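You operate a simulated robot arm through the tools that you are given. There is no shell and no other tool. Be economical: measure what you need, move in short steps, check, and stop when the job is done.

Carry out the task below with a simulated two-armed robot. There is one attempt and no reset: what you move stays moved.

TASK
Set the air wipe to about 2 bar and lock the regulator.
Fine: lower the air ring lever and leave the air on.

It is judged by the outcome, as a careful person would: the job done as asked, and still so three seconds after it is handed in. It fails if anything else is knocked over, pushed out of place, dropped, spilled or broken.

THE ROBOT
Two 7-joint arms with fingered hands on one trunk, on a base that drives. Base frame: it is fixed to the floor where the robot stands at the start and does not move with it; the origin is under the middle of the robot, x ahead of it, y to its left, z up; the surface under the hand at the start is at about z = 0.77. Lengths are in m, angles in degrees, forces in N, time in s.
The left shoulder is at the start at [0.012, 0.185, 1.401], the right one opposite. With the tool pointing down near the work surface each hand reaches from about 0.1 to 0.68 m from the robot's upright axis, wherever it stands, measured 20 degrees to its own side. Places, roughly: air ring lever [0.6, 0, 1]; air wipe valve [0.3, -0.1, 0.6]; regulator knob [0.3, 0.1, 0.8]; regulator lock lever [0.2, 0.2, 0.6]; talc feed knob [0.3, 0.2, 0.8]; wipe air meter [0.3, -0.1, 0.8]. Payload 4 kg a hand.
The tool frame of a hand sits at the grasp point between the pads (the TCP): z along the fingers, y along the line on which they close. The tips reach 0.026 m beyond it. The gripper opens to 0.132 m. The gripper's body begins 0.073 m behind the TCP. The gripper is a hand of 3 fingers: y runs from the thumb to the fingers, the wrist lies at [0, 0, -0.224] in the tool frame, and closing takes about 1.5 s.
Orientation is told as [roll, pitch, yaw] about the base's x, y, z axes, in that order, counted from this pose: with the fingers straight down and closing along the base's y, the tool's x points along the base's -x, its y along +y and its z along -z.

THE INTERFACE
- The arms move only by the tool servo_tool. It takes "left_plan", "right_plan" or both (then of equal length, played together; a hand with none holds still); each is text: rows parted by semicolons, each of 6 numbers parted by spaces: the shift along the base's x, y, z in m, then the turn, a rotation vector about the base's x, y, z in degrees. In form: tx ty tz ax ay az; .... A call has 1 to 10 rows; each row shifts and turns the commanded pose from where the row before left it. "left_claw" and "right_claw" are, for a hand that has rows, the finger opening in m, from 0 to 0.132, set as the call begins (left out, the last holds). Each row takes 0.2 s and may step no farther than 0.05 m and 8.6 degrees from the row before; otherwise, or with a gripper value out of range, the whole call is refused. A pose out of reach is approached as far as the arm can. The call stops where the force on the tool passes 40 N (or 10 N more than at its start, if that is more) or the arm is blocked; 0.2 s more then pass. The fingers move at their own pace (about 0.072 m/s each) and stop on an object; they squeeze with about 25 N. The grip force told is the motor's: it shows also when the fingers shut on nothing. Time passes only in rows, and 0.2 s behind the last, so rows that do not move let the fingers close. The reply holds the time, the measured pose of the TCP, the force on the tool along the base axes, the opening and the grip force, in the units named above and with some noise, with the torque about the TCP (base axes, N m) and any sound that the robot's microphone picked up.
- Cameras (640 x 400 px; columns grow to the right, rows downward): "scene" is now at [0.0605, -0.0049, 1.5996]; the picture's right is [-0.06, -1.00, 0.00], its down [-0.84, 0.05, -0.54] and it looks along [0.54, -0.03, -0.84] (base axes); focal length 214 px, centre (320, 200). "left" rides on the left gripper at [-0.061, 0.003, -0.092] in its tool frame; the picture's right is [-0.05, -1.00, 0.00], its down [0.83, -0.04, -0.55] and it looks along [0.55, -0.03, 0.83] (tool axes); focal length 230 px, centre (320, 200). "right" rides on the right gripper at [0.062, 0.003, -0.092] in its tool frame; the picture's right is [-0.05, 1.00, 0.00], its down [-0.83, -0.04, -0.55] and it looks along [-0.55, -0.03, 0.83] (tool axes); focal length 230 px, centre (320, 200). There is no depth. A picture from a camera that has moved, and an enlarged one, comes with that camera's place and axes in the base frame and with its lens.
- snapshot(camera): a new picture of that camera. No time passes.
- lift_body(by): slides the trunk up (or, below 0, down) by that many m; the arms and the scene camera ride with it, the base frame stays. It gives what a move gives, with no picture.
- steer(legs): drives the robot by 1 to 6 legs, each [ahead, left, turn to the left] in m, m and degrees, along the robot's own axes; the way and the turn of a leg run together, so that a leg with both is an arc; at most 1.5 m and 180 degrees a leg. The arms and the cameras ride along, it lands a little off, and it stops where it bumps. It gives what a move gives.
- grasp_type(shape, hand): the hand has 3 fingers and takes this shape, open, in about a second: jaw (thumb against the fingers, like two jaws); tri (thumb and two fingers); tip (a fingertip pinch); poke (one finger out to press); point (the index stretched); flat (the hand flat); cup (the hand cupped); fist (a fist). The gripper value then closes the fingers along that shape, each until it touches; the sizes above hold for jaw. It gives what a move gives, with no picture.
- turn_head(pan, tilt): turns the head with the scene camera to pan (to the left, within 86 degrees either way) and tilt (down, from -29 to 69), counted from straight ahead of the robot. It gives what a move gives.
- zoom(camera, box): a new picture of the part [left, top, right, bottom] of that camera's present view, enlarged. No time passes.
- close_job(): hands the job in; it is judged then, once.

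Work in short steps. Places have to be worked out from the pictures, the camera data and where the tool is seen: move nearer, look again, correct. Check each grasp and each placing, and mend what went wrong. You have 120 turns and 92 pictures in all, those below and enlarged ones among them. Open the grippers and draw the arms clear of the work before you hand the job in, unless the task says otherwise; then end with one line.

The tools are called after ">>>" by a JSON object that holds its "name" and its "arguments". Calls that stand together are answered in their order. servo_tool: Moves the arms, as the interface text tells. Its arguments: {"type":"object","properties":{"left_plan":{"type":"string"},"left_claw":{"type":"number"},"right_plan":{"type":"string"},"right_claw":{"type":"number"}},"required":[]} The other tools are called the same way: lift_body (by) slides the trunk up or down; grasp_type (shape, hand) gives the hand a shape; steer (legs) drives the base; turn_head (pan, tilt) turns the head that bears the scene camera; snapshot (camera) takes a picture; zoom (camera, box) takes an enlarged picture of a part of a camera's view; close_job () hands the job in.

At the start:

```text
clock: 0.0
left_tcp_pos: [0.3624, 0.2021, 1.3604]
left_tool_rot: [0.0, 0.0, 0.1]
left_wrist_force: [0.2, 0.4, 0.2]
left_moment: [-0.01, 0.03, -0.03]
left_gripper_width: 0.1322
left_grip_force: 0.0
left_shape: jaw
right_tcp_pos: [0.5202, -0.2174, 1.3503]
right_tool_rot: [-0.1, 0.1, 0.0]
right_wrist_force: [0.4, -0.1, -0.2]
right_moment: [0.04, -0.01, 0.0]
right_gripper_width: 0.1319
right_grip_force: 0.2
right_shape: jaw
trunk travel left (down, up): [-0.425, 0.037]
robot x, y, heading: [0.0002, 0.0003, 0.2]
head pan, tilt: [-3.4, 57.2]
```

scene: 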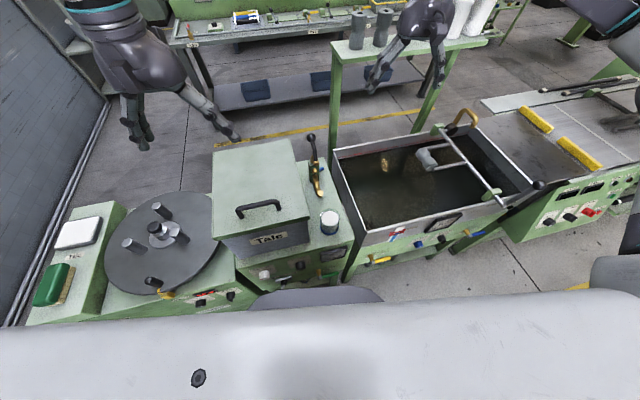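
right: 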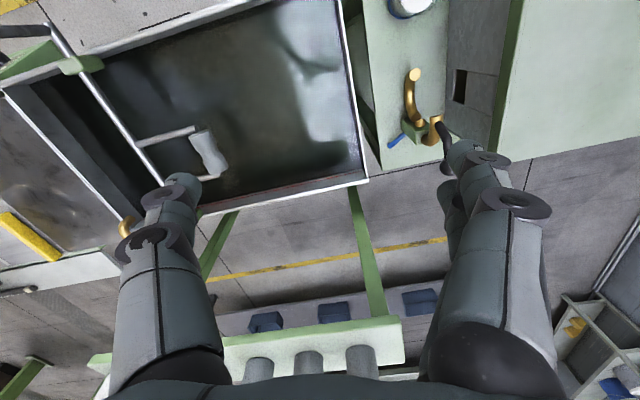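
left: 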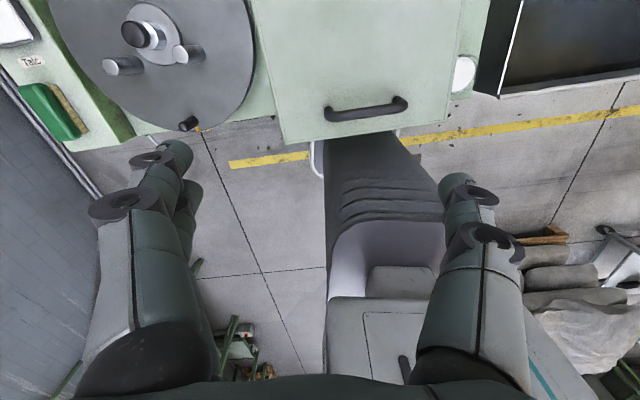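

The scene picture shows the talc box with a small console near x 0.3; I zoom in on the controls and the lever.

>>> {"name": "zoom", "arguments": {"camera": "scene", "box": [210, 120, 370, 300]}}

>>> {"name": "zoom", "arguments": {"camera": "scene", "box": [340, 200, 480, 280]}}

```text
2.22 times, centred on (290, 210) of scene
camera zoom: at [0.0605, -0.0049, 1.5996], right [-0.06, -1.0, 0.0], down [-0.84, 0.05, -0.54], along [0.54, -0.03, -0.84], focal length 477 px, centre (387, 178)
```

zoom: 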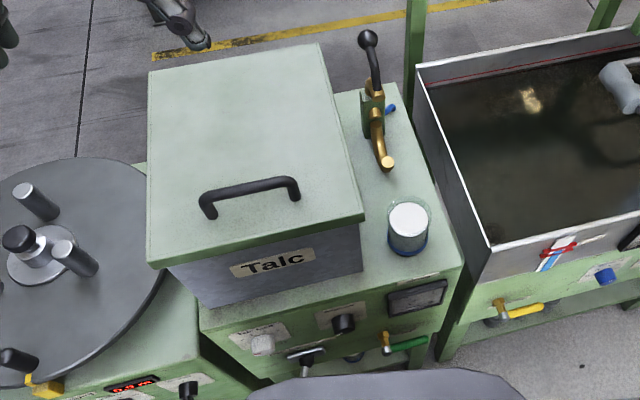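

```text
4.57 times, centred on (410, 240) of scene
camera zoom: at [0.0605, -0.0049, 1.5996], right [-0.06, -1.0, 0.0], down [-0.84, 0.05, -0.54], along [0.54, -0.03, -0.84], focal length 980 px, centre (-91, 17)
```

zoom: 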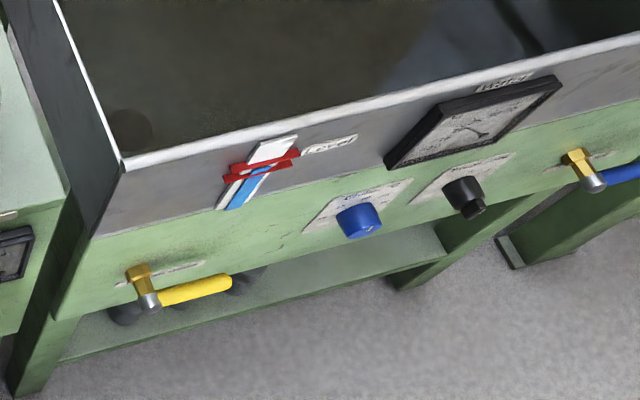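

The panel faces me and is too close to see or work at; I back off 0.4 m and tilt the head up a bit.

>>> {"name": "steer", "arguments": {"legs": [[-0.4, 0, 0]]}}

>>> {"name": "turn_head", "arguments": {"pan": 0, "tilt": 50}}

>>> {"name": "snapshot", "arguments": {"camera": "scene"}}

```text
clock: 2.5
left_tcp_pos: [-0.0371, 0.2013, 1.3599]
left_tool_rot: [0.0, 0.2, -0.1]
left_wrist_force: [0.0, -0.1, 0.9]
left_moment: [0.03, 0.01, -0.02]
left_gripper_width: 0.132
left_grip_force: 0.0
left_shape: jaw
right_tcp_pos: [0.1214, -0.2177, 1.3491]
right_tool_rot: [0.1, 0.1, -0.2]
right_wrist_force: [0.3, -0.4, -0.3]
right_moment: [0.0, 0.04, -0.02]
right_gripper_width: 0.132
right_grip_force: 0.0
right_shape: jaw
trunk travel left (down, up): [-0.425, 0.037]
robot x, y, heading: [-0.4008, -0.0024, -0.2]
head pan, tilt: [-3.4, 57.2]
```

```text
clock: 3.2
left_tcp_pos: [-0.0382, 0.2011, 1.3605]
left_tool_rot: [0.0, 0.0, -0.1]
left_wrist_force: [0.2, 0.0, 0.1]
left_moment: [-0.02, 0.02, 0.01]
left_gripper_width: 0.1317
left_grip_force: 0.1
left_shape: jaw
right_tcp_pos: [0.1195, -0.2178, 1.35]
right_tool_rot: [0.0, 0.1, -0.2]
right_wrist_force: [-0.8, 0.7, -0.4]
right_moment: [0.0, -0.01, -0.02]
right_gripper_width: 0.132
right_grip_force: 0.1
right_shape: jaw
trunk travel left (down, up): [-0.425, 0.037]
robot x, y, heading: [-0.3973, 0.005, -0.1]
head pan, tilt: [0.0, 50.0]
```

```text
86 pictures are left
camera scene: at [-0.332, -0.0005, 1.6087], right [0.0, -1.0, 0.0], down [-0.77, 0.0, -0.64], along [0.64, 0.0, -0.77], focal length 214 px, centre (320, 200)
```

scene: 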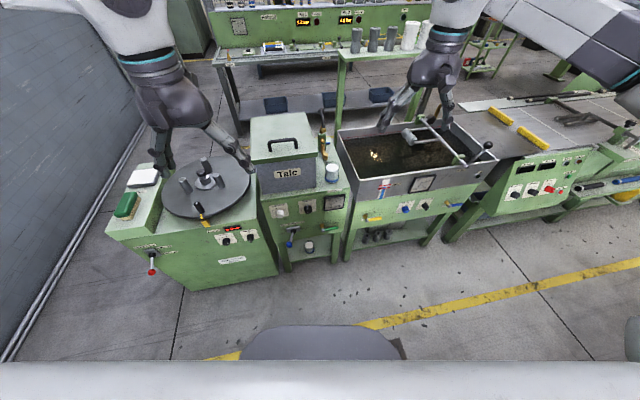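

Now the panel is visible; zooming in on it.

>>> {"name": "zoom", "arguments": {"camera": "scene", "box": [250, 180, 362, 260]}}

>>> {"name": "zoom", "arguments": {"camera": "scene", "box": [290, 95, 402, 190]}}

```text
5.00 times, centred on (306, 220) of scene
camera zoom: at [-0.332, -0.0005, 1.6087], right [0.0, -1.0, 0.0], down [-0.77, 0.0, -0.64], along [0.64, 0.0, -0.77], focal length 1072 px, centre (390, 100)
```

zoom: 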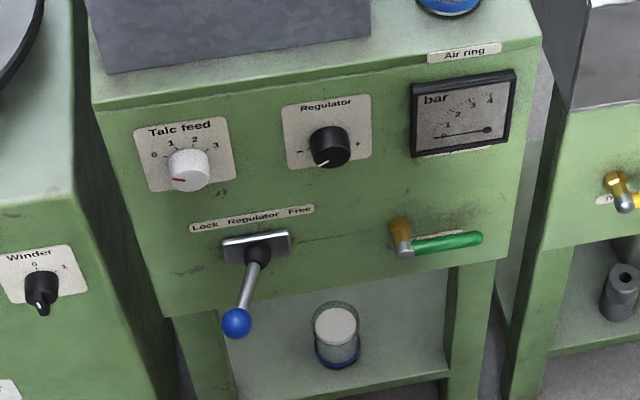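

```text
4.21 times, centred on (346, 142) of scene
camera zoom: at [-0.332, -0.0005, 1.6087], right [0.0, -1.0, 0.0], down [-0.77, 0.0, -0.64], along [0.64, 0.0, -0.77], focal length 903 px, centre (210, 442)
```

zoom: 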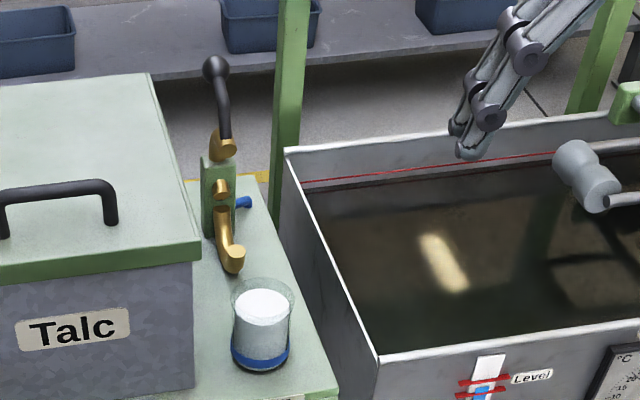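

The meter reads about 0 with the air valve's green handle horizontal; the lock lever state is unclear. I lower the trunk for a frontal view and working height (hands stay in front of the panel).

>>> {"name": "lift_body", "arguments": {"by": -0.3}}

>>> {"name": "turn_head", "arguments": {"pan": 0, "tilt": 38}}

>>> {"name": "snapshot", "arguments": {"camera": "scene"}}

```text
clock: 6.2
left_tcp_pos: [-0.0384, 0.2013, 1.0617]
left_tool_rot: [-0.1, 0.0, 0.0]
left_wrist_force: [-0.3, 0.6, 0.6]
left_moment: [0.01, 0.0, -0.01]
left_gripper_width: 0.1318
left_grip_force: 0.1
left_shape: jaw
right_tcp_pos: [0.1186, -0.2181, 1.0506]
right_tool_rot: [0.0, 0.0, -0.3]
right_wrist_force: [-0.2, 0.7, 0.1]
right_moment: [-0.02, -0.02, 0.01]
right_gripper_width: 0.1321
right_grip_force: 0.0
right_shape: jaw
trunk travel left (down, up): [-0.125, 0.337]
robot x, y, heading: [-0.401, -0.002, -0.2]
head pan, tilt: [0.0, 50.0]
```

```text
clock: 6.9
left_tcp_pos: [-0.0373, 0.2015, 1.0605]
left_tool_rot: [0.0, 0.0, -0.1]
left_wrist_force: [-0.5, -0.2, -0.1]
left_moment: [0.02, 0.03, 0.01]
left_gripper_width: 0.1319
left_grip_force: 0.1
left_shape: jaw
right_tcp_pos: [0.12, -0.2176, 1.0485]
right_tool_rot: [0.0, 0.1, -0.2]
right_wrist_force: [-0.4, 0.7, 1.1]
right_moment: [-0.01, -0.01, 0.01]
right_gripper_width: 0.1322
right_grip_force: 0.0
right_shape: jaw
trunk travel left (down, up): [-0.125, 0.337]
robot x, y, heading: [-0.3979, -0.0014, -0.1]
head pan, tilt: [0.0, 38.0]
```

```text
83 pictures are left
camera scene: at [-0.17, -0.0009, 1.2723], right [0.0, -1.0, 0.0], down [-0.81, 0.0, -0.58], along [0.58, 0.0, -0.81], focal length 214 px, centre (320, 200)
```

scene: 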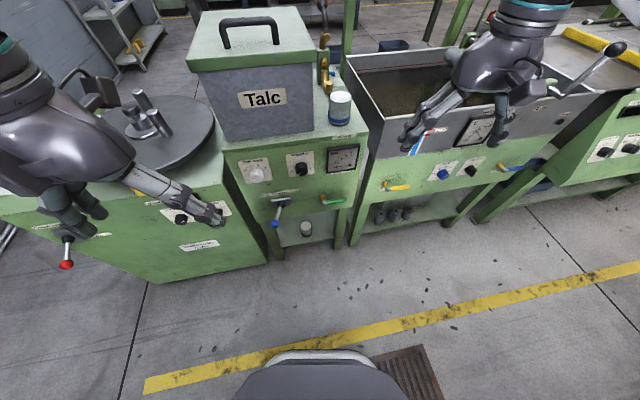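

>>> {"name": "zoom", "arguments": {"camera": "scene", "box": [225, 135, 369, 225]}}

>>> {"name": "zoom", "arguments": {"camera": "scene", "box": [280, 20, 376, 130]}}

```text
4.44 times, centred on (297, 180) of scene
camera zoom: at [-0.17, -0.0009, 1.2723], right [0.0, -1.0, 0.0], down [-0.81, 0.0, -0.58], along [0.58, 0.0, -0.81], focal length 953 px, centre (422, 289)
```

zoom: 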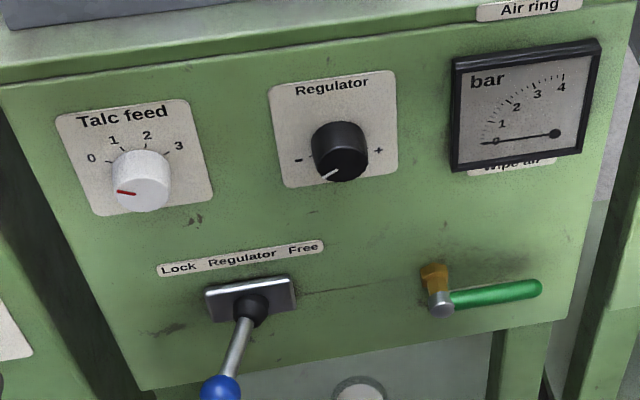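

```text
3.64 times, centred on (328, 75) of scene
camera zoom: at [-0.17, -0.0009, 1.2723], right [0.0, -1.0, 0.0], down [-0.81, 0.0, -0.58], along [0.58, 0.0, -0.81], focal length 780 px, centre (291, 654)
```

zoom: 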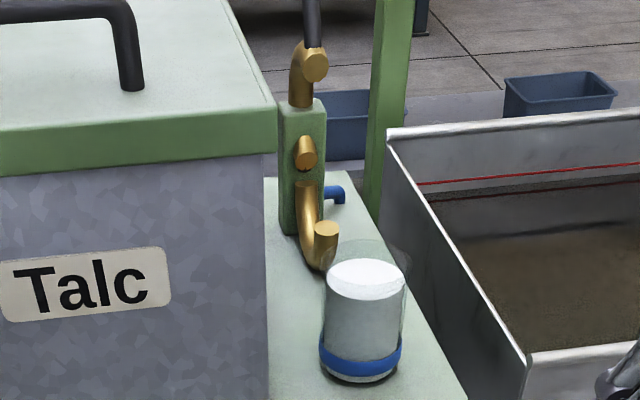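

The lock lever ball sits near (0.19, 0.155, 0.63), knob near (0.27, 0.05, 0.82), valve near (0.25, -0.014, 0.66). I point the left hand forward so that its camera views the panel closely.

>>> {"name": "servo_tool", "arguments": {"left_plan": "0 -0.005 -0.01 0 -8.5 0;0 -0.005 -0.01 0 -8.5 0;0 -0.005 -0.01 0 -8.5 0;0 -0.005 -0.01 0 -8.5 0;0 -0.005 -0.01 0 -8.5 0;0 -0.005 -0.01 0 -8.5 0;0 -0.005 -0.01 0 -8.5 0;0 -0.005 -0.01 0 -8.5 0;0 -0.005 -0.01 0 -8.5 0;0 -0.005 -0.01 0 -8.5 0"}}

>>> {"name": "servo_tool", "arguments": {"left_plan": "0 -0.01 -0.01 0 -5 0;0 -0.02 -0.02 0 0 0;0 -0.02 -0.02 0 0 0;0 0 0 0 0 0"}}

>>> {"name": "snapshot", "arguments": {"camera": "left"}}

```text
clock: 9.1
left_tcp_pos: [-0.0379, 0.1852, 1.0313]
left_tool_rot: [0.0, -25.5, -0.2]
left_wrist_force: [-0.4, -1.2, -0.2]
left_moment: [-0.01, 0.0, 0.01]
left_gripper_width: 0.1321
left_grip_force: 0.0
left_shape: jaw
left hand out of reach, approached as far as the arm can: row 4, 5, 6, 7, 8, 9, 10
right_tcp_pos: [0.1185, -0.2181, 1.0498]
right_tool_rot: [0.0, -0.1, -0.2]
right_wrist_force: [1.0, 0.5, -0.6]
right_moment: [-0.01, 0.01, 0.0]
right_gripper_width: 0.1317
right_grip_force: 0.0
right_shape: jaw
trunk travel left (down, up): [-0.125, 0.337]
robot x, y, heading: [-0.4012, -0.0031, -0.1]
head pan, tilt: [0.0, 38.0]
```

```text
clock: 10.1
left_tcp_pos: [-0.0383, 0.1473, 0.9924]
left_tool_rot: [0.0, -25.6, -0.1]
left_wrist_force: [0.2, -0.3, -0.3]
left_moment: [-0.03, 0.0, 0.0]
left_gripper_width: 0.1323
left_grip_force: 0.0
left_shape: jaw
left hand out of reach, approached as far as the arm can: row 1
right_tcp_pos: [0.1185, -0.2182, 1.051]
right_tool_rot: [-0.1, 0.0, -0.2]
right_wrist_force: [0.2, 0.4, 0.6]
right_moment: [-0.02, -0.04, 0.03]
right_gripper_width: 0.1317
right_grip_force: 0.0
right_shape: jaw
trunk travel left (down, up): [-0.125, 0.337]
robot x, y, heading: [-0.4, -0.0016, -0.3]
head pan, tilt: [0.0, 38.0]
```

```text
80 pictures are left
camera left: at [-0.0234, 0.1514, 1.1018], right [0.04, -1.0, 0.02], down [-0.99, -0.04, 0.14], along [-0.14, -0.03, -0.99], focal length 230 px, centre (320, 200)
```

left: 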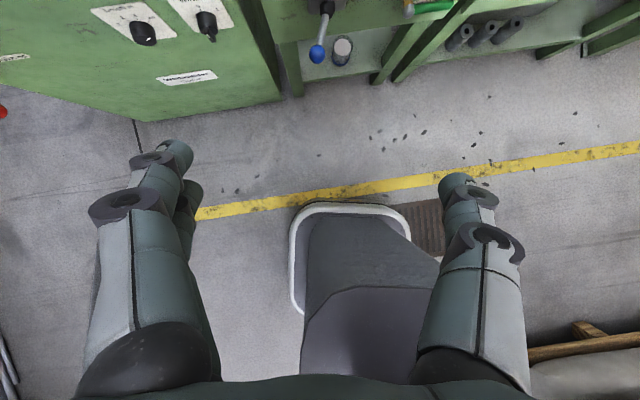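

The wrist is too close to the body; I'll back off another 0.15 m and extend the hand forward while rotating.

>>> {"name": "steer", "arguments": {"legs": [[-0.15, 0, 0]]}}

>>> {"name": "servo_tool", "arguments": {"left_plan": "0.03 0 -0.01 0 -6.5 0;0.03 0 -0.01 0 -6.5 0;0.03 0 -0.01 0 -6.5 0;0.03 0 -0.01 0 -6.5 0;0.03 0 -0.01 0 -6.5 0;0.03 0 -0.01 0 -6.5 0;0.03 0 -0.01 0 -6.5 0;0.03 0 -0.01 0 -6.5 0;0 0 0 0 -6.5 0;0 0 0 0 -6 0"}}

>>> {"name": "snapshot", "arguments": {"camera": "left"}}

```text
clock: 11.5
left_tcp_pos: [-0.1856, 0.1468, 0.9915]
left_tool_rot: [0.0, -25.5, -0.2]
left_wrist_force: [-0.8, -0.7, -0.2]
left_moment: [-0.04, -0.02, -0.01]
left_gripper_width: 0.1319
left_grip_force: 0.1
left_shape: jaw
right_tcp_pos: [-0.0299, -0.2185, 1.0502]
right_tool_rot: [0.0, 0.0, -0.3]
right_wrist_force: [-0.2, -0.1, 0.6]
right_moment: [-0.03, -0.01, 0.03]
right_gripper_width: 0.1322
right_grip_force: 0.0
right_shape: jaw
trunk travel left (down, up): [-0.125, 0.337]
robot x, y, heading: [-0.5483, 0.0034, -0.4]
head pan, tilt: [0.0, 38.0]
```

```text
clock: 13.7
left_tcp_pos: [0.0407, 0.1459, 1.0017]
left_tool_rot: [7.5, -88.8, -7.0]
left_wrist_force: [0.4, 0.1, 0.7]
left_moment: [0.01, -0.03, 0.0]
left_gripper_width: 0.1318
left_grip_force: 0.1
left_shape: jaw
left hand out of reach, approached as far as the arm can: row 9, 10
right_tcp_pos: [-0.0295, -0.2186, 1.0504]
right_tool_rot: [0.0, 0.0, -0.3]
right_wrist_force: [-0.1, -0.2, -0.2]
right_moment: [-0.03, 0.0, 0.0]
right_gripper_width: 0.1317
right_grip_force: 0.0
right_shape: jaw
trunk travel left (down, up): [-0.125, 0.337]
robot x, y, heading: [-0.5504, -0.0007, -0.2]
head pan, tilt: [0.0, 38.0]
```

```text
79 pictures are left
camera left: at [-0.0524, 0.1496, 1.0648], right [0.01, -1.0, 0.05], down [-0.57, -0.05, -0.82], along [0.82, -0.02, -0.57], focal length 230 px, centre (320, 200)
```

left: 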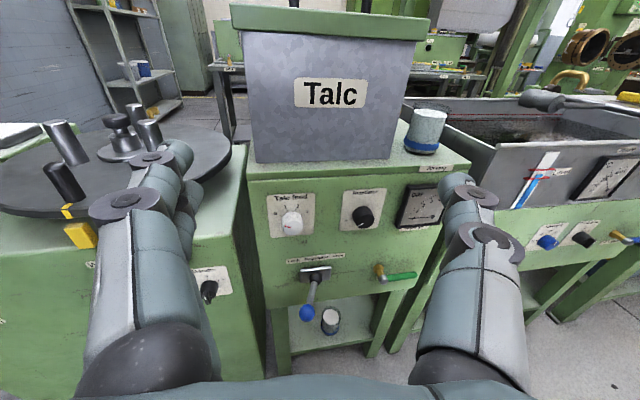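

Good view. I lower the hand by 0.2 m, staying 0.24 m before the panel.

>>> {"name": "servo_tool", "arguments": {"left_plan": "0 -0.01 -0.04 0 0 0;0 -0.01 -0.04 0 0 0;0 -0.01 -0.04 0 0 0;0 -0.01 -0.04 0 0 0;0 -0.01 -0.04 0 0 0;0 0 0 0 0 0"}}

>>> {"name": "snapshot", "arguments": {"camera": "left"}}

```text
clock: 15.1
left_tcp_pos: [0.0206, 0.1332, 1.0038]
left_tool_rot: [22.3, -89.6, -22.5]
left_wrist_force: [-0.2, -0.2, -0.7]
left_moment: [0.03, 0.0, -0.03]
left_gripper_width: 0.1318
left_grip_force: 0.1
left_shape: jaw
left hand out of reach, approached as far as the arm can: row 1, 2, 3, 4, 5
right_tcp_pos: [-0.0286, -0.2187, 1.0497]
right_tool_rot: [0.0, 0.1, -0.3]
right_wrist_force: [-0.2, 0.2, -0.9]
right_moment: [-0.01, 0.02, -0.03]
right_gripper_width: 0.1321
right_grip_force: 0.0
right_shape: jaw
trunk travel left (down, up): [-0.125, 0.337]
robot x, y, heading: [-0.5467, 0.0028, -0.5]
head pan, tilt: [0.0, 38.0]
```

```text
78 pictures are left
camera left: at [-0.0733, 0.1369, 1.0669], right [0.0, -1.0, 0.05], down [-0.56, -0.04, -0.83], along [0.83, -0.03, -0.56], focal length 230 px, centre (320, 200)
```

left: 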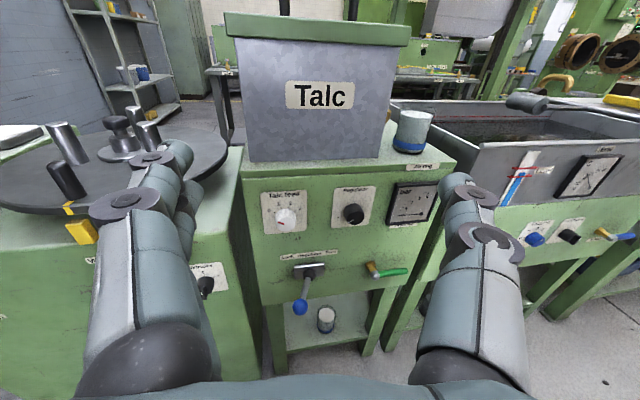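

The arm is still folded too much; I back off another 0.2 m and reach out.

>>> {"name": "steer", "arguments": {"legs": [[-0.2, 0, 0]]}}

>>> {"name": "servo_tool", "arguments": {"left_plan": "0.035 -0.01 -0.02 0 0 0;0.035 -0.01 -0.03 0 0 0;0.035 -0.01 -0.03 0 0 0;0.035 -0.01 -0.03 0 0 0;0.035 -0.01 -0.03 0 0 0;0.03 -0.01 -0.03 0 0 0;0 0 -0.03 0 0 0;0 0 0 0 0 0"}}

>>> {"name": "snapshot", "arguments": {"camera": "left"}}

```text
clock: 16.7
left_tcp_pos: [-0.1799, 0.1333, 1.005]
left_tool_rot: [24.6, -89.5, -24.5]
left_wrist_force: [0.0, -0.3, 1.2]
left_moment: [-0.01, 0.03, -0.02]
left_gripper_width: 0.1318
left_grip_force: 0.2
left_shape: jaw
right_tcp_pos: [-0.2293, -0.2168, 1.051]
right_tool_rot: [0.1, 0.0, -0.3]
right_wrist_force: [0.7, -0.4, -0.6]
right_moment: [-0.03, -0.02, 0.01]
right_gripper_width: 0.1322
right_grip_force: 0.1
right_shape: jaw
trunk travel left (down, up): [-0.125, 0.337]
robot x, y, heading: [-0.752, 0.001, -0.5]
head pan, tilt: [0.0, 38.0]
```

```text
clock: 18.5
left_tcp_pos: [-0.0357, 0.128, 1.0317]
left_tool_rot: [5.7, -88.3, -5.4]
left_wrist_force: [-0.6, -0.5, -0.3]
left_moment: [-0.02, 0.01, -0.01]
left_gripper_width: 0.1319
left_grip_force: 0.0
left_shape: jaw
left hand out of reach, approached as far as the arm can: row 1, 2, 3, 4, 5, 6, 7
right_tcp_pos: [-0.2266, -0.2178, 1.0504]
right_tool_rot: [-0.1, 0.1, -0.3]
right_wrist_force: [-0.2, 0.6, 0.6]
right_moment: [0.04, -0.01, 0.01]
right_gripper_width: 0.1316
right_grip_force: 0.0
right_shape: jaw
trunk travel left (down, up): [-0.125, 0.337]
robot x, y, heading: [-0.7513, 0.0047, -0.3]
head pan, tilt: [0.0, 38.0]
```

```text
77 pictures are left
camera left: at [-0.1258, 0.1311, 1.0961], right [0.01, -1.0, 0.05], down [-0.58, -0.04, -0.81], along [0.82, -0.02, -0.58], focal length 230 px, centre (320, 200)
```

left: 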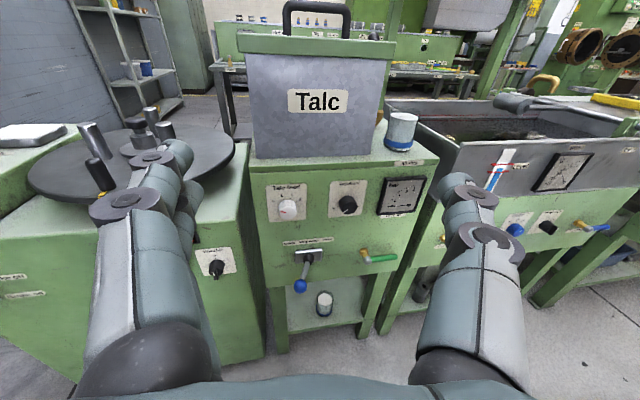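

The wrist can't bend up enough when reaching low; I lower the trunk further, which brings the whole arm down.

>>> {"name": "lift_body", "arguments": {"by": -0.12}}

>>> {"name": "servo_tool", "arguments": {"left_plan": "0.03 0 -0.02 0 0 0;0.03 0 -0.02 0 0 0;0.03 0 -0.02 0 0 0;0 0 0 0 0 0"}}

>>> {"name": "snapshot", "arguments": {"camera": "left"}}

```text
clock: 20.0
left_tcp_pos: [-0.0363, 0.1268, 0.9137]
left_tool_rot: [31.2, -89.6, -31.0]
left_wrist_force: [-0.2, 0.5, 0.4]
left_moment: [0.02, 0.05, 0.01]
left_gripper_width: 0.1319
left_grip_force: 0.1
left_shape: jaw
right_tcp_pos: [-0.2297, -0.217, 0.9312]
right_tool_rot: [0.0, -0.1, -0.2]
right_wrist_force: [0.2, -0.7, 0.4]
right_moment: [0.01, 0.0, -0.01]
right_gripper_width: 0.1319
right_grip_force: 0.1
right_shape: jaw
trunk travel left (down, up): [-0.005, 0.457]
robot x, y, heading: [-0.748, 0.0004, -0.4]
head pan, tilt: [0.0, 38.0]
```

```text
clock: 21.0
left_tcp_pos: [0.0468, 0.1312, 0.8778]
left_tool_rot: [7.7, -88.6, -7.5]
left_wrist_force: [-0.1, -0.2, 0.2]
left_moment: [-0.02, -0.01, 0.02]
left_gripper_width: 0.1318
left_grip_force: 0.1
left_shape: jaw
left hand out of reach, approached as far as the arm can: row 2, 3
right_tcp_pos: [-0.228, -0.2187, 0.9299]
right_tool_rot: [0.0, 0.1, -0.4]
right_wrist_force: [-0.5, 0.3, 0.5]
right_moment: [0.01, 0.01, 0.03]
right_gripper_width: 0.1319
right_grip_force: 0.1
right_shape: jaw
trunk travel left (down, up): [-0.005, 0.457]
robot x, y, heading: [-0.7458, 0.0033, -0.0]
head pan, tilt: [0.0, 38.0]
```

```text
76 pictures are left
camera left: at [-0.0445, 0.1351, 0.9424], right [0.01, -1.0, 0.05], down [-0.57, -0.04, -0.82], along [0.82, -0.02, -0.57], focal length 230 px, centre (320, 200)
```

left: 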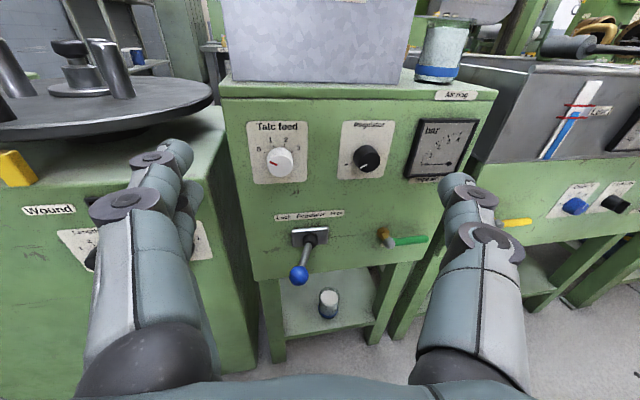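

Close enough; zoom on lock lever and valve.

>>> {"name": "zoom", "arguments": {"camera": "left", "box": [250, 110, 450, 290]}}

```text
2.22 times, centred on (350, 200) of left
camera zoom: at [-0.0445, 0.1351, 0.9424], right [0.01, -1.0, 0.05], down [-0.57, -0.04, -0.82], along [0.82, -0.02, -0.57], focal length 511 px, centre (253, 200)
```

zoom: 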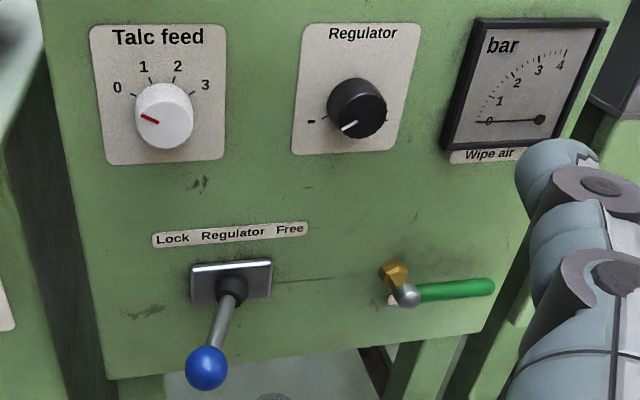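

>>> {"name": "turn_head", "arguments": {"pan": 0, "tilt": 15}}

>>> {"name": "snapshot", "arguments": {"camera": "scene"}}

```text
clock: 21.9
left_tcp_pos: [0.0477, 0.1298, 0.8781]
left_tool_rot: [6.7, -88.6, -6.4]
left_wrist_force: [-0.2, -0.3, 0.2]
left_moment: [-0.02, 0.01, 0.01]
left_gripper_width: 0.1319
left_grip_force: 0.1
left_shape: jaw
right_tcp_pos: [-0.2285, -0.2179, 0.9298]
right_tool_rot: [0.1, 0.1, -0.2]
right_wrist_force: [1.1, -0.4, -0.2]
right_moment: [0.01, -0.03, 0.0]
right_gripper_width: 0.1318
right_grip_force: 0.1
right_shape: jaw
trunk travel left (down, up): [-0.005, 0.457]
robot x, y, heading: [-0.7489, 0.0017, -0.2]
head pan, tilt: [0.0, 15.0]
```

```text
74 pictures are left
camera scene: at [-0.38, -0.0003, 1.1046], right [0.0, -1.0, 0.0], down [-0.71, 0.0, -0.7], along [0.7, 0.0, -0.71], focal length 214 px, centre (320, 200)
```

scene: 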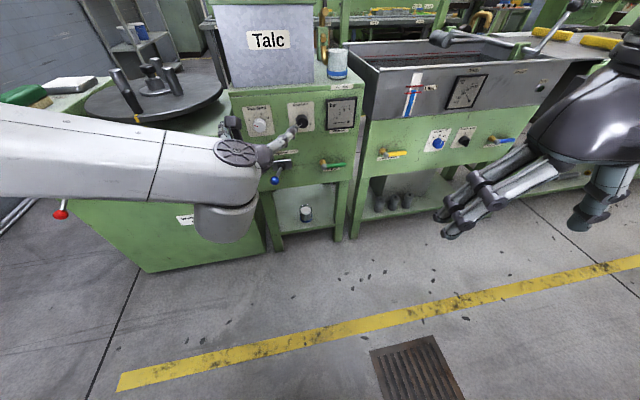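

>>> {"name": "zoom", "arguments": {"camera": "scene", "box": [290, 80, 402, 200]}}

>>> {"name": "zoom", "arguments": {"camera": "scene", "box": [300, 0, 370, 80]}}

```text
3.33 times, centred on (346, 140) of scene
camera zoom: at [-0.38, -0.0003, 1.1046], right [0.0, -1.0, 0.0], down [-0.71, 0.0, -0.7], along [0.7, 0.0, -0.71], focal length 715 px, centre (233, 400)
```

zoom: 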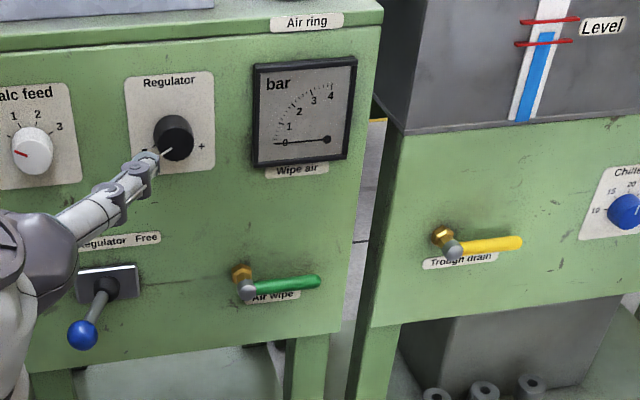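

```text
5.00 times, centred on (335, 40) of scene
camera zoom: at [-0.38, -0.0003, 1.1046], right [0.0, -1.0, 0.0], down [-0.71, 0.0, -0.7], along [0.7, 0.0, -0.71], focal length 1072 px, centre (245, 1000)
```

zoom: 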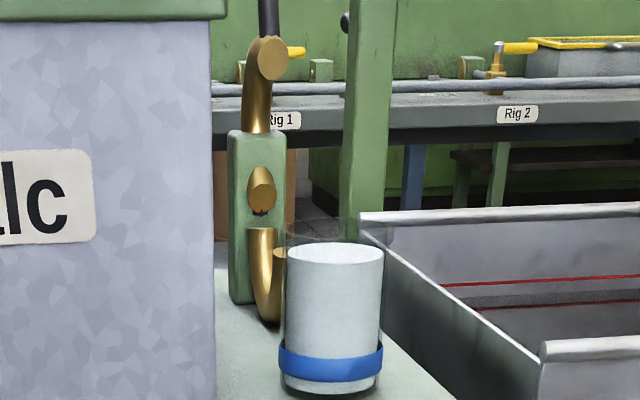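

The drain valve in the same orientation is surely closed, so the air-wipe valve is closed now. I'll turn it with the right hand in poke shape, so shape the hand and pitch it forward about 50°.

>>> {"name": "grasp_type", "arguments": {"hand": "right", "shape": "poke"}}

>>> {"name": "servo_tool", "arguments": {"right_plan": "0.03 0.01 0 0 -6 0;0.03 0.01 0 0 -6 0;0.03 0.01 0 0 -6 0;0.03 0.01 0 0 -6 0;0.03 0.01 0 0 -6 0;0.03 0.01 0 0 -6 0;0.03 0.01 -0.01 0 -6 0;0.03 0 -0.02 0 -6 0;0.03 0 -0.03 0 0 0;0 0 0 0 0 0"}}

>>> {"name": "snapshot", "arguments": {"camera": "right"}}

>>> {"name": "snapshot", "arguments": {"camera": "scene"}}

```text
clock: 22.8
left_tcp_pos: [0.0475, 0.1318, 0.8784]
left_tool_rot: [6.6, -88.6, -6.4]
left_wrist_force: [0.5, -0.7, 0.0]
left_moment: [-0.01, -0.01, 0.0]
left_gripper_width: 0.1318
left_grip_force: 0.1
left_shape: jaw
right_tcp_pos: [-0.2276, -0.2182, 0.9302]
right_tool_rot: [0.0, 0.0, -0.3]
right_wrist_force: [0.3, -0.3, -0.4]
right_moment: [0.01, -0.03, -0.03]
right_gripper_width: 0.0
right_grip_force: 0.0
right_shape: poke
trunk travel left (down, up): [-0.005, 0.457]
robot x, y, heading: [-0.7492, 0.0039, -0.5]
head pan, tilt: [0.0, 15.0]
```

```text
clock: 24.9
left_tcp_pos: [0.0455, 0.1312, 0.8791]
left_tool_rot: [7.0, -88.7, -6.7]
left_wrist_force: [-0.4, 0.5, 0.2]
left_moment: [0.04, 0.01, -0.02]
left_gripper_width: 0.1319
left_grip_force: 0.1
left_shape: jaw
right_tcp_pos: [0.0437, -0.1465, 0.8713]
right_tool_rot: [0.3, -48.1, -0.4]
right_wrist_force: [-0.2, -0.1, 0.7]
right_moment: [-0.02, 0.0, 0.02]
right_gripper_width: 0.0
right_grip_force: 0.1
right_shape: poke
trunk travel left (down, up): [-0.005, 0.457]
robot x, y, heading: [-0.7457, 0.0033, -0.0]
head pan, tilt: [0.0, 15.0]
```

```text
71 pictures are left
camera right: at [-0.0663, -0.1427, 0.886], right [0.04, 1.0, 0.04], down [0.14, -0.05, 0.99], along [0.99, -0.03, -0.14], focal length 230 px, centre (320, 200)
```

right: 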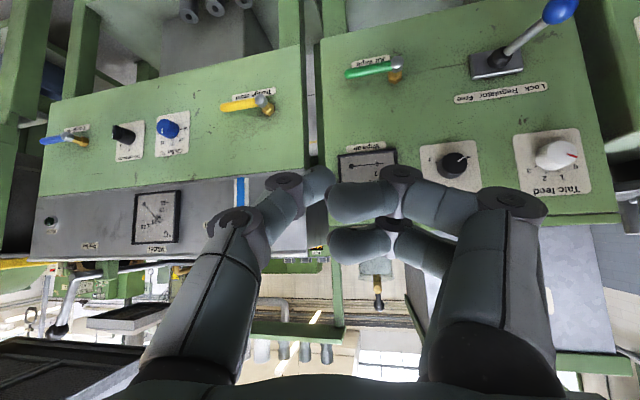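

```text
70 pictures are left
camera scene: at [-0.3809, -0.0004, 1.1053], right [0.0, -1.0, 0.0], down [-0.71, 0.0, -0.71], along [0.71, 0.0, -0.71], focal length 214 px, centre (320, 200)
```

scene: 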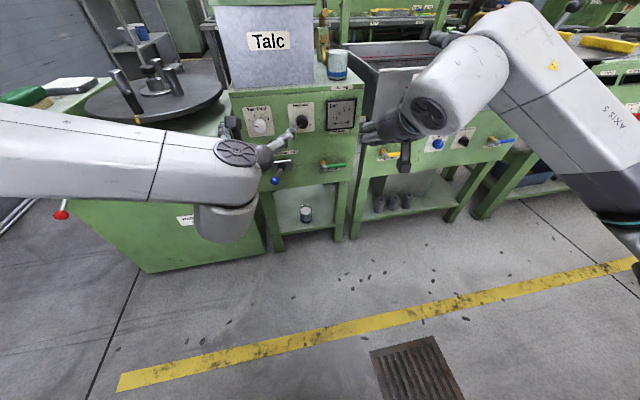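

>>> {"name": "zoom", "arguments": {"camera": "scene", "box": [300, 80, 460, 190]}}

```text
3.64 times, centred on (380, 135) of scene
camera zoom: at [-0.3809, -0.0004, 1.1053], right [0.0, -1.0, 0.0], down [-0.71, 0.0, -0.71], along [0.71, 0.0, -0.71], focal length 780 px, centre (102, 436)
```

zoom: 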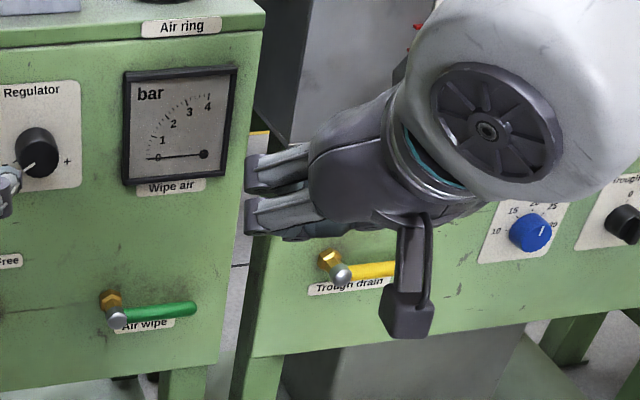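

The hanging piece is just the camera mount; the poke finger leads on the tool axis. I move the fingertip to just above the green handle's outer part.

>>> {"name": "servo_tool", "arguments": {"right_plan": "0.025 0.015 -0.03 0 0 0;0.025 0.015 -0.03 0 0 0;0.025 0.015 -0.03 0 0 0;0.025 0.015 -0.03 0 0 0;0.035 0.005 -0.01 0 0 0;0.03 0 -0.008 0 0 0;0 0 0 0 0 0"}}

>>> {"name": "snapshot", "arguments": {"camera": "right"}}

>>> {"name": "zoom", "arguments": {"camera": "scene", "box": [260, 80, 420, 190]}}

```text
clock: 26.6
left_tcp_pos: [0.0464, 0.1301, 0.8785]
left_tool_rot: [6.8, -88.6, -6.5]
left_wrist_force: [0.5, 0.1, 0.2]
left_moment: [0.02, -0.03, 0.0]
left_gripper_width: 0.1317
left_grip_force: 0.1
left_shape: jaw
right_tcp_pos: [0.2086, -0.0843, 0.7327]
right_tool_rot: [0.2, -48.0, -0.4]
right_wrist_force: [0.0, 0.6, 0.6]
right_moment: [-0.02, 0.0, 0.02]
right_gripper_width: 0.0002
right_grip_force: 0.2
right_shape: poke
trunk travel left (down, up): [-0.005, 0.457]
robot x, y, heading: [-0.7483, 0.0036, -0.3]
head pan, tilt: [0.0, 15.0]
```

```text
68 pictures are left
camera right: at [0.0981, -0.0791, 0.7477], right [0.04, 1.0, 0.04], down [0.14, -0.05, 0.99], along [0.99, -0.03, -0.15], focal length 230 px, centre (320, 200)
```

right: 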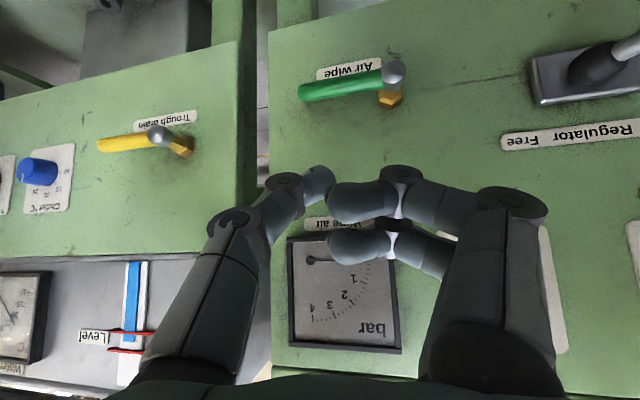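

```text
3.64 times, centred on (340, 135) of scene
camera zoom: at [-0.3802, -0.0004, 1.1048], right [0.0, -1.0, 0.0], down [-0.71, 0.0, -0.7], along [0.7, 0.0, -0.71], focal length 780 px, centre (247, 436)
```

zoom: 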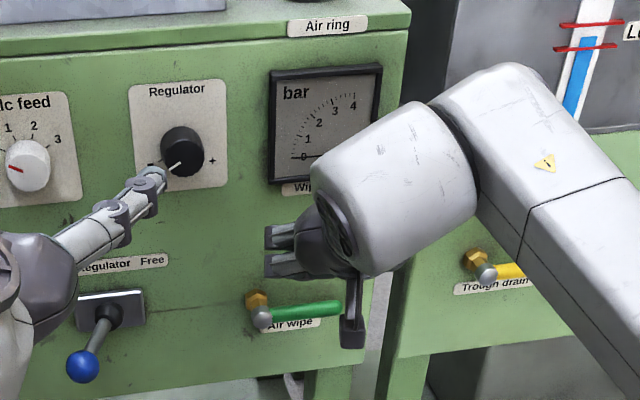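

Rough fixes put the handle at x≈0.27–0.30, z≈0.62–0.64. I go to just above it in small steps and look.

>>> {"name": "servo_tool", "arguments": {"right_plan": "0.017 0 -0.017 0 0 0;0.017 0 -0.017 0 0 0;0.012 0 -0.012 0 0 0;0 0 0 0 0 0"}}

>>> {"name": "snapshot", "arguments": {"camera": "right"}}

>>> {"name": "zoom", "arguments": {"camera": "left", "box": [320, 150, 520, 290]}}

```text
clock: 27.6
left_tcp_pos: [0.0472, 0.131, 0.8797]
left_tool_rot: [6.6, -88.6, -6.4]
left_wrist_force: [-0.2, 0.1, 0.7]
left_moment: [0.0, -0.03, -0.02]
left_gripper_width: 0.1321
left_grip_force: 0.1
left_shape: jaw
right_tcp_pos: [0.2547, -0.0833, 0.6854]
right_tool_rot: [0.3, -48.0, -0.4]
right_wrist_force: [0.4, -0.1, -0.1]
right_moment: [0.03, 0.01, 0.02]
right_gripper_width: 0.0001
right_grip_force: 0.1
right_shape: poke
trunk travel left (down, up): [-0.005, 0.457]
robot x, y, heading: [-0.7492, 0.0012, -0.4]
head pan, tilt: [0.0, 15.0]
```

```text
66 pictures are left
camera right: at [0.144, -0.0792, 0.7013], right [0.04, 1.0, 0.04], down [0.14, -0.05, 0.99], along [0.99, -0.03, -0.15], focal length 230 px, centre (320, 200)
```

right: 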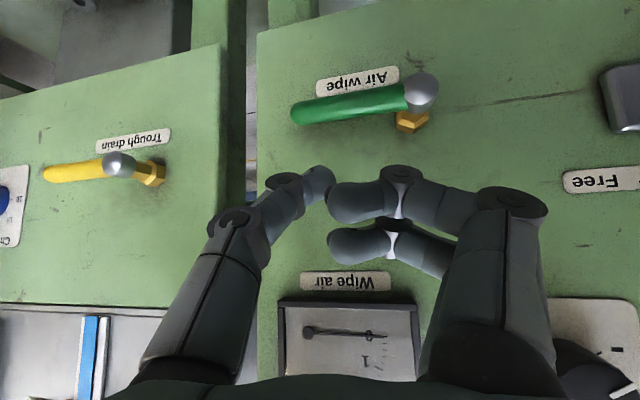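

```text
2.86 times, centred on (420, 220) of left
camera zoom: at [-0.0447, 0.1351, 0.9425], right [0.01, -1.0, 0.05], down [-0.57, -0.04, -0.82], along [0.82, -0.02, -0.57], focal length 657 px, centre (34, 143)
```

zoom: 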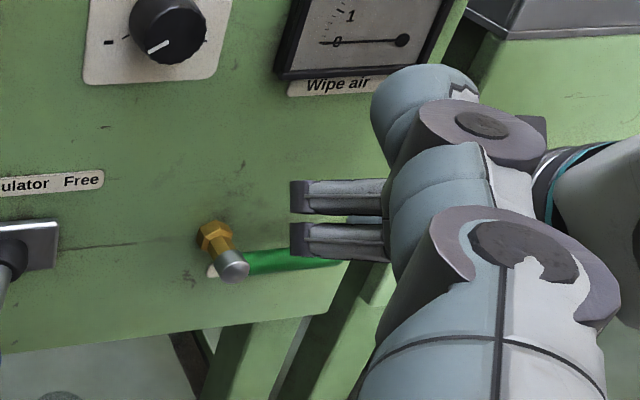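

Two right-camera views give the handle at about x 0.285, z 0.615. I go forward 15 mm and press down.

>>> {"name": "servo_tool", "arguments": {"right_plan": "0.015 0 0 0 0 0;0 0 -0.01 0 0 0;0 0 -0.01 0 0 0;0 0 -0.01 0 0 0;0 0 -0.01 0 0 0;0 0 -0.01 0 0 0;0 0 -0.008 0 0 0;0 0 0 0 0 0"}}

>>> {"name": "snapshot", "arguments": {"camera": "right"}}

```text
clock: 29.4
left_tcp_pos: [0.0452, 0.1317, 0.8829]
left_tool_rot: [8.4, -88.9, -8.2]
left_wrist_force: [0.4, 0.3, -0.6]
left_moment: [0.0, -0.01, -0.02]
left_gripper_width: 0.1317
left_grip_force: 0.1
left_shape: jaw
right_tcp_pos: [0.2671, -0.0834, 0.6345]
right_tool_rot: [0.4, -48.4, -0.5]
right_wrist_force: [-10.2, -3.3, 17.6]
right_moment: [0.04, -0.29, -0.01]
right_gripper_width: 0.0
right_grip_force: 0.1
right_shape: poke
trunk travel left (down, up): [-0.005, 0.457]
robot x, y, heading: [-0.7474, 0.0004, -0.4]
head pan, tilt: [0.0, 15.0]
```

```text
64 pictures are left
camera right: at [0.1572, -0.079, 0.6498], right [0.04, 1.0, 0.04], down [0.14, -0.05, 0.99], along [0.99, -0.03, -0.14], focal length 230 px, centre (320, 200)
```

right: 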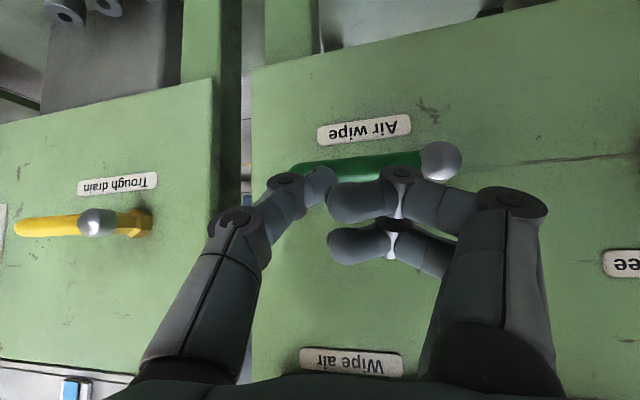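

Contact made (17 N up) but it's unclear whether the handle yields; I press 3 cm further.

>>> {"name": "servo_tool", "arguments": {"right_plan": "0 0 -0.01 0 0 0;0 0 -0.01 0 0 0;0 0 -0.01 0 0 0;0 0 0 0 0 0"}}

>>> {"name": "snapshot", "arguments": {"camera": "right"}}

```text
clock: 30.4
left_tcp_pos: [0.0479, 0.1324, 0.8764]
left_tool_rot: [6.0, -88.4, -5.7]
left_wrist_force: [0.1, -0.1, 0.5]
left_moment: [0.0, -0.01, -0.04]
left_gripper_width: 0.132
left_grip_force: 0.0
left_shape: jaw
right_tcp_pos: [0.2642, -0.0792, 0.5936]
right_tool_rot: [0.2, -47.7, -0.4]
right_wrist_force: [-0.2, -0.1, -0.3]
right_moment: [0.03, -0.01, 0.01]
right_gripper_width: 0.0001
right_grip_force: 0.1
right_shape: poke
right hand out of reach, approached as far as the arm can: row 3
trunk travel left (down, up): [-0.005, 0.457]
robot x, y, heading: [-0.7466, 0.0034, 0.1]
head pan, tilt: [0.0, 15.0]
```

```text
63 pictures are left
camera right: at [0.1545, -0.0758, 0.6097], right [0.04, 1.0, 0.04], down [0.15, -0.05, 0.99], along [0.99, -0.03, -0.15], focal length 230 px, centre (320, 200)
```

right: 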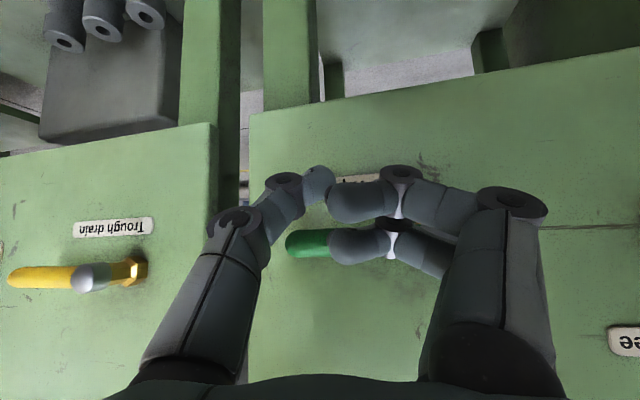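

The finger slipped off the handle's front. Label triangulation puts the panel at x≈0.317 and the handle at x≈0.29, z≈0.615. I'll retreat and instead pinch the handle with a rolled jaw grasp, which can move it either way.

>>> {"name": "servo_tool", "arguments": {"right_plan": "-0.04 0 0 0 0 0;-0.04 0 0.02 0 0 0;-0.04 0 0.02 0 0 0;-0.02 0 0.02 0 0 0;0 0 0 0 0 0"}}

>>> {"name": "grasp_type", "arguments": {"hand": "right", "shape": "jaw"}}

>>> {"name": "servo_tool", "arguments": {"right_plan": "0 0 0 6.3 0 -5.7;0 0 0 6.3 0 -5.7;0 0 0 6.3 0 -5.7;0 0 0 6.3 0 -5.7;0 0 0 6.3 0 -5.7;0 0 0 6.3 0 -5.7;0 0 0 6.3 0 -5.7;0 0 0 6.3 0 -5.7;0 0 0 6.3 0 -5.7;0 0 0 6.3 0 -5.7", "right_claw": 0.06}}

>>> {"name": "snapshot", "arguments": {"camera": "right"}}

```text
clock: 31.6
left_tcp_pos: [0.0482, 0.1305, 0.8775]
left_tool_rot: [6.9, -88.6, -6.6]
left_wrist_force: [-0.3, 1.1, 0.4]
left_moment: [-0.01, -0.02, 0.03]
left_gripper_width: 0.1319
left_grip_force: 0.1
left_shape: jaw
right_tcp_pos: [0.1247, -0.0811, 0.6554]
right_tool_rot: [0.3, -48.0, -0.5]
right_wrist_force: [0.1, 0.2, -0.2]
right_moment: [-0.03, -0.02, 0.0]
right_gripper_width: 0.0002
right_grip_force: 0.0
right_shape: poke
trunk travel left (down, up): [-0.005, 0.457]
robot x, y, heading: [-0.7483, 0.0045, -0.1]
head pan, tilt: [0.0, 15.0]
```

```text
clock: 32.5
left_tcp_pos: [0.0472, 0.1311, 0.8789]
left_tool_rot: [6.4, -88.6, -6.0]
left_wrist_force: [0.1, -0.9, 0.0]
left_moment: [0.0, 0.0, -0.02]
left_gripper_width: 0.1319
left_grip_force: 0.1
left_shape: jaw
right_tcp_pos: [0.1238, -0.0811, 0.6553]
right_tool_rot: [0.2, -47.8, -0.4]
right_wrist_force: [0.3, 0.2, -0.5]
right_moment: [0.01, -0.02, 0.0]
right_gripper_width: 0.1317
right_grip_force: 0.0
right_shape: jaw
trunk travel left (down, up): [-0.005, 0.457]
robot x, y, heading: [-0.7443, 0.0054, -0.4]
head pan, tilt: [0.0, 15.0]
```

```text
clock: 34.6
left_tcp_pos: [0.0473, 0.1315, 0.8777]
left_tool_rot: [6.7, -88.6, -6.4]
left_wrist_force: [-0.2, 0.8, 0.0]
left_moment: [-0.06, 0.0, -0.02]
left_gripper_width: 0.132
left_grip_force: 0.0
left_shape: jaw
right_tcp_pos: [0.1807, -0.2276, 0.6742]
right_tool_rot: [48.0, -1.9, -81.5]
right_wrist_force: [0.1, 0.1, -0.1]
right_moment: [0.04, 0.0, 0.01]
right_gripper_width: 0.0605
right_grip_force: 0.1
right_shape: jaw
right hand out of reach, approached as far as the arm can: row 6, 7, 8, 9, 10
trunk travel left (down, up): [-0.005, 0.457]
robot x, y, heading: [-0.7477, 0.0047, -0.2]
head pan, tilt: [0.0, 15.0]
```

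```text
62 pictures are left
camera right: at [0.1055, -0.1744, 0.7369], right [0.66, 0.07, 0.74], down [-0.32, -0.88, 0.37], along [0.68, -0.48, -0.56], focal length 230 px, centre (320, 200)
```

right: 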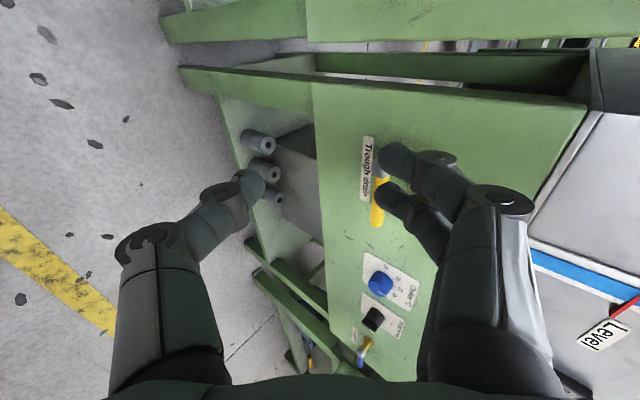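

The positive roll ran out of reach; I reverse it and check where the hand ends.

>>> {"name": "servo_tool", "arguments": {"right_plan": "-0.02 0 0.0 0 0 0;0 0 0 -6.3 0 5.7;0 0 0 -6.3 0 5.7;0 0 0 -6.3 0 5.7;0 0 0 -6.3 0 5.7;0 0 0 -6.3 0 5.7;0 0 0 -6.3 0 5.7;0 0 0 -6.3 0 5.7;0 0 0 -6.3 0 5.7;0 0 0 -6.3 0 5.7"}}

```text
clock: 36.9
left_tcp_pos: [0.0468, 0.1322, 0.8781]
left_tool_rot: [6.8, -88.6, -6.4]
left_wrist_force: [0.0, 0.5, 0.1]
left_moment: [0.02, 0.01, -0.04]
left_gripper_width: 0.1318
left_grip_force: 0.1
left_shape: jaw
right_tcp_pos: [0.1638, -0.2482, 0.6741]
right_tool_rot: [8.0, -44.7, -10.5]
right_wrist_force: [-0.2, 0.1, -0.7]
right_moment: [0.0, -0.02, -0.03]
right_gripper_width: 0.0607
right_grip_force: 0.0
right_shape: jaw
right hand out of reach, approached as far as the arm can: row 1
trunk travel left (down, up): [-0.005, 0.457]
robot x, y, heading: [-0.7465, -0.0001, -0.0]
head pan, tilt: [0.0, 15.0]
```

The commanded pose follows the approached one. I continue rolling in the negative direction while moving y back toward -0.1.

>>> {"name": "servo_tool", "arguments": {"right_plan": "-0.01 0.02 0 -6.3 0 5.7;-0.01 0.02 0 -6.3 0 5.7;-0.01 0.02 0 -6.3 0 5.7;0 0.02 0 -6.3 0 5.7;0 0.02 0 -6.3 0 5.7;0 0.02 0 -6.3 0 5.7;0 0.02 0 -6.3 0 5.7;0 0.02 0 -6.3 0 5.7;0 0 0 -6.3 0 5.7;0 0 0 -6.3 0 5.7"}}

>>> {"name": "snapshot", "arguments": {"camera": "right"}}

```text
clock: 39.0
left_tcp_pos: [0.0466, 0.1312, 0.8778]
left_tool_rot: [6.2, -88.5, -6.0]
left_wrist_force: [0.7, -0.7, -0.2]
left_moment: [-0.02, 0.02, -0.02]
left_gripper_width: 0.1318
left_grip_force: 0.0
left_shape: jaw
right_tcp_pos: [0.1337, -0.0876, 0.6738]
right_tool_rot: [-46.6, -7.5, 79.7]
right_wrist_force: [0.9, -0.2, 0.2]
right_moment: [0.02, 0.02, 0.0]
right_gripper_width: 0.0606
right_grip_force: 0.0
right_shape: jaw
trunk travel left (down, up): [-0.005, 0.457]
robot x, y, heading: [-0.7496, 0.0008, -0.2]
head pan, tilt: [0.0, 15.0]
```

```text
61 pictures are left
camera right: at [0.0536, -0.1421, 0.7266], right [-0.65, 0.27, -0.71], down [-0.23, 0.83, 0.52], along [0.73, 0.5, -0.48], focal length 230 px, centre (320, 200)
```

right: 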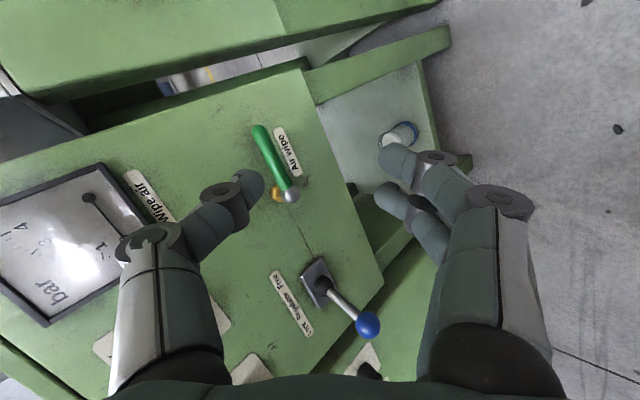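

The negative roll works: thumb above, fingers below. I narrow the opening to 0.04 and move to a pre-grasp in front of the handle.

>>> {"name": "servo_tool", "arguments": {"right_plan": "0.03 0.005 0 0 0 0;0.03 0.005 0 0 0 0;0.03 0.005 -0.002 0 0 0;0 0 0 0 0 0", "right_claw": 0.04}}

>>> {"name": "snapshot", "arguments": {"camera": "right"}}

```text
clock: 40.0
left_tcp_pos: [0.0468, 0.132, 0.8791]
left_tool_rot: [6.9, -88.6, -6.7]
left_wrist_force: [0.2, 0.1, 0.3]
left_moment: [-0.01, 0.01, 0.02]
left_gripper_width: 0.132
left_grip_force: 0.1
left_shape: jaw
right_tcp_pos: [0.2246, -0.0735, 0.6713]
right_tool_rot: [-46.7, -7.5, 79.6]
right_wrist_force: [0.5, -0.6, 0.4]
right_moment: [-0.02, 0.03, -0.01]
right_gripper_width: 0.0407
right_grip_force: 0.0
right_shape: jaw
trunk travel left (down, up): [-0.005, 0.457]
robot x, y, heading: [-0.7499, 0.0009, -0.3]
head pan, tilt: [0.0, 15.0]
```

```text
60 pictures are left
camera right: at [0.1433, -0.1275, 0.7235], right [-0.65, 0.27, -0.71], down [-0.23, 0.82, 0.52], along [0.73, 0.5, -0.47], focal length 230 px, centre (320, 200)
```

right: 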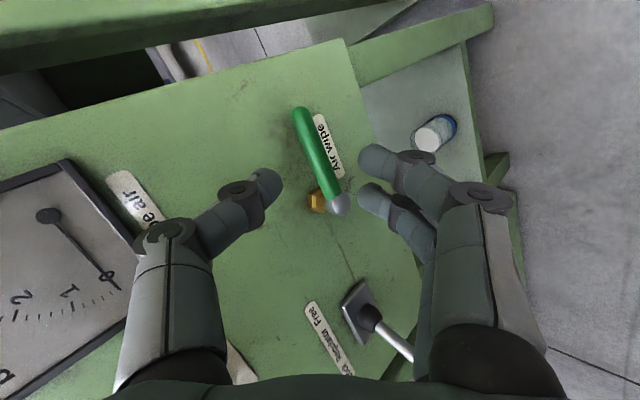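

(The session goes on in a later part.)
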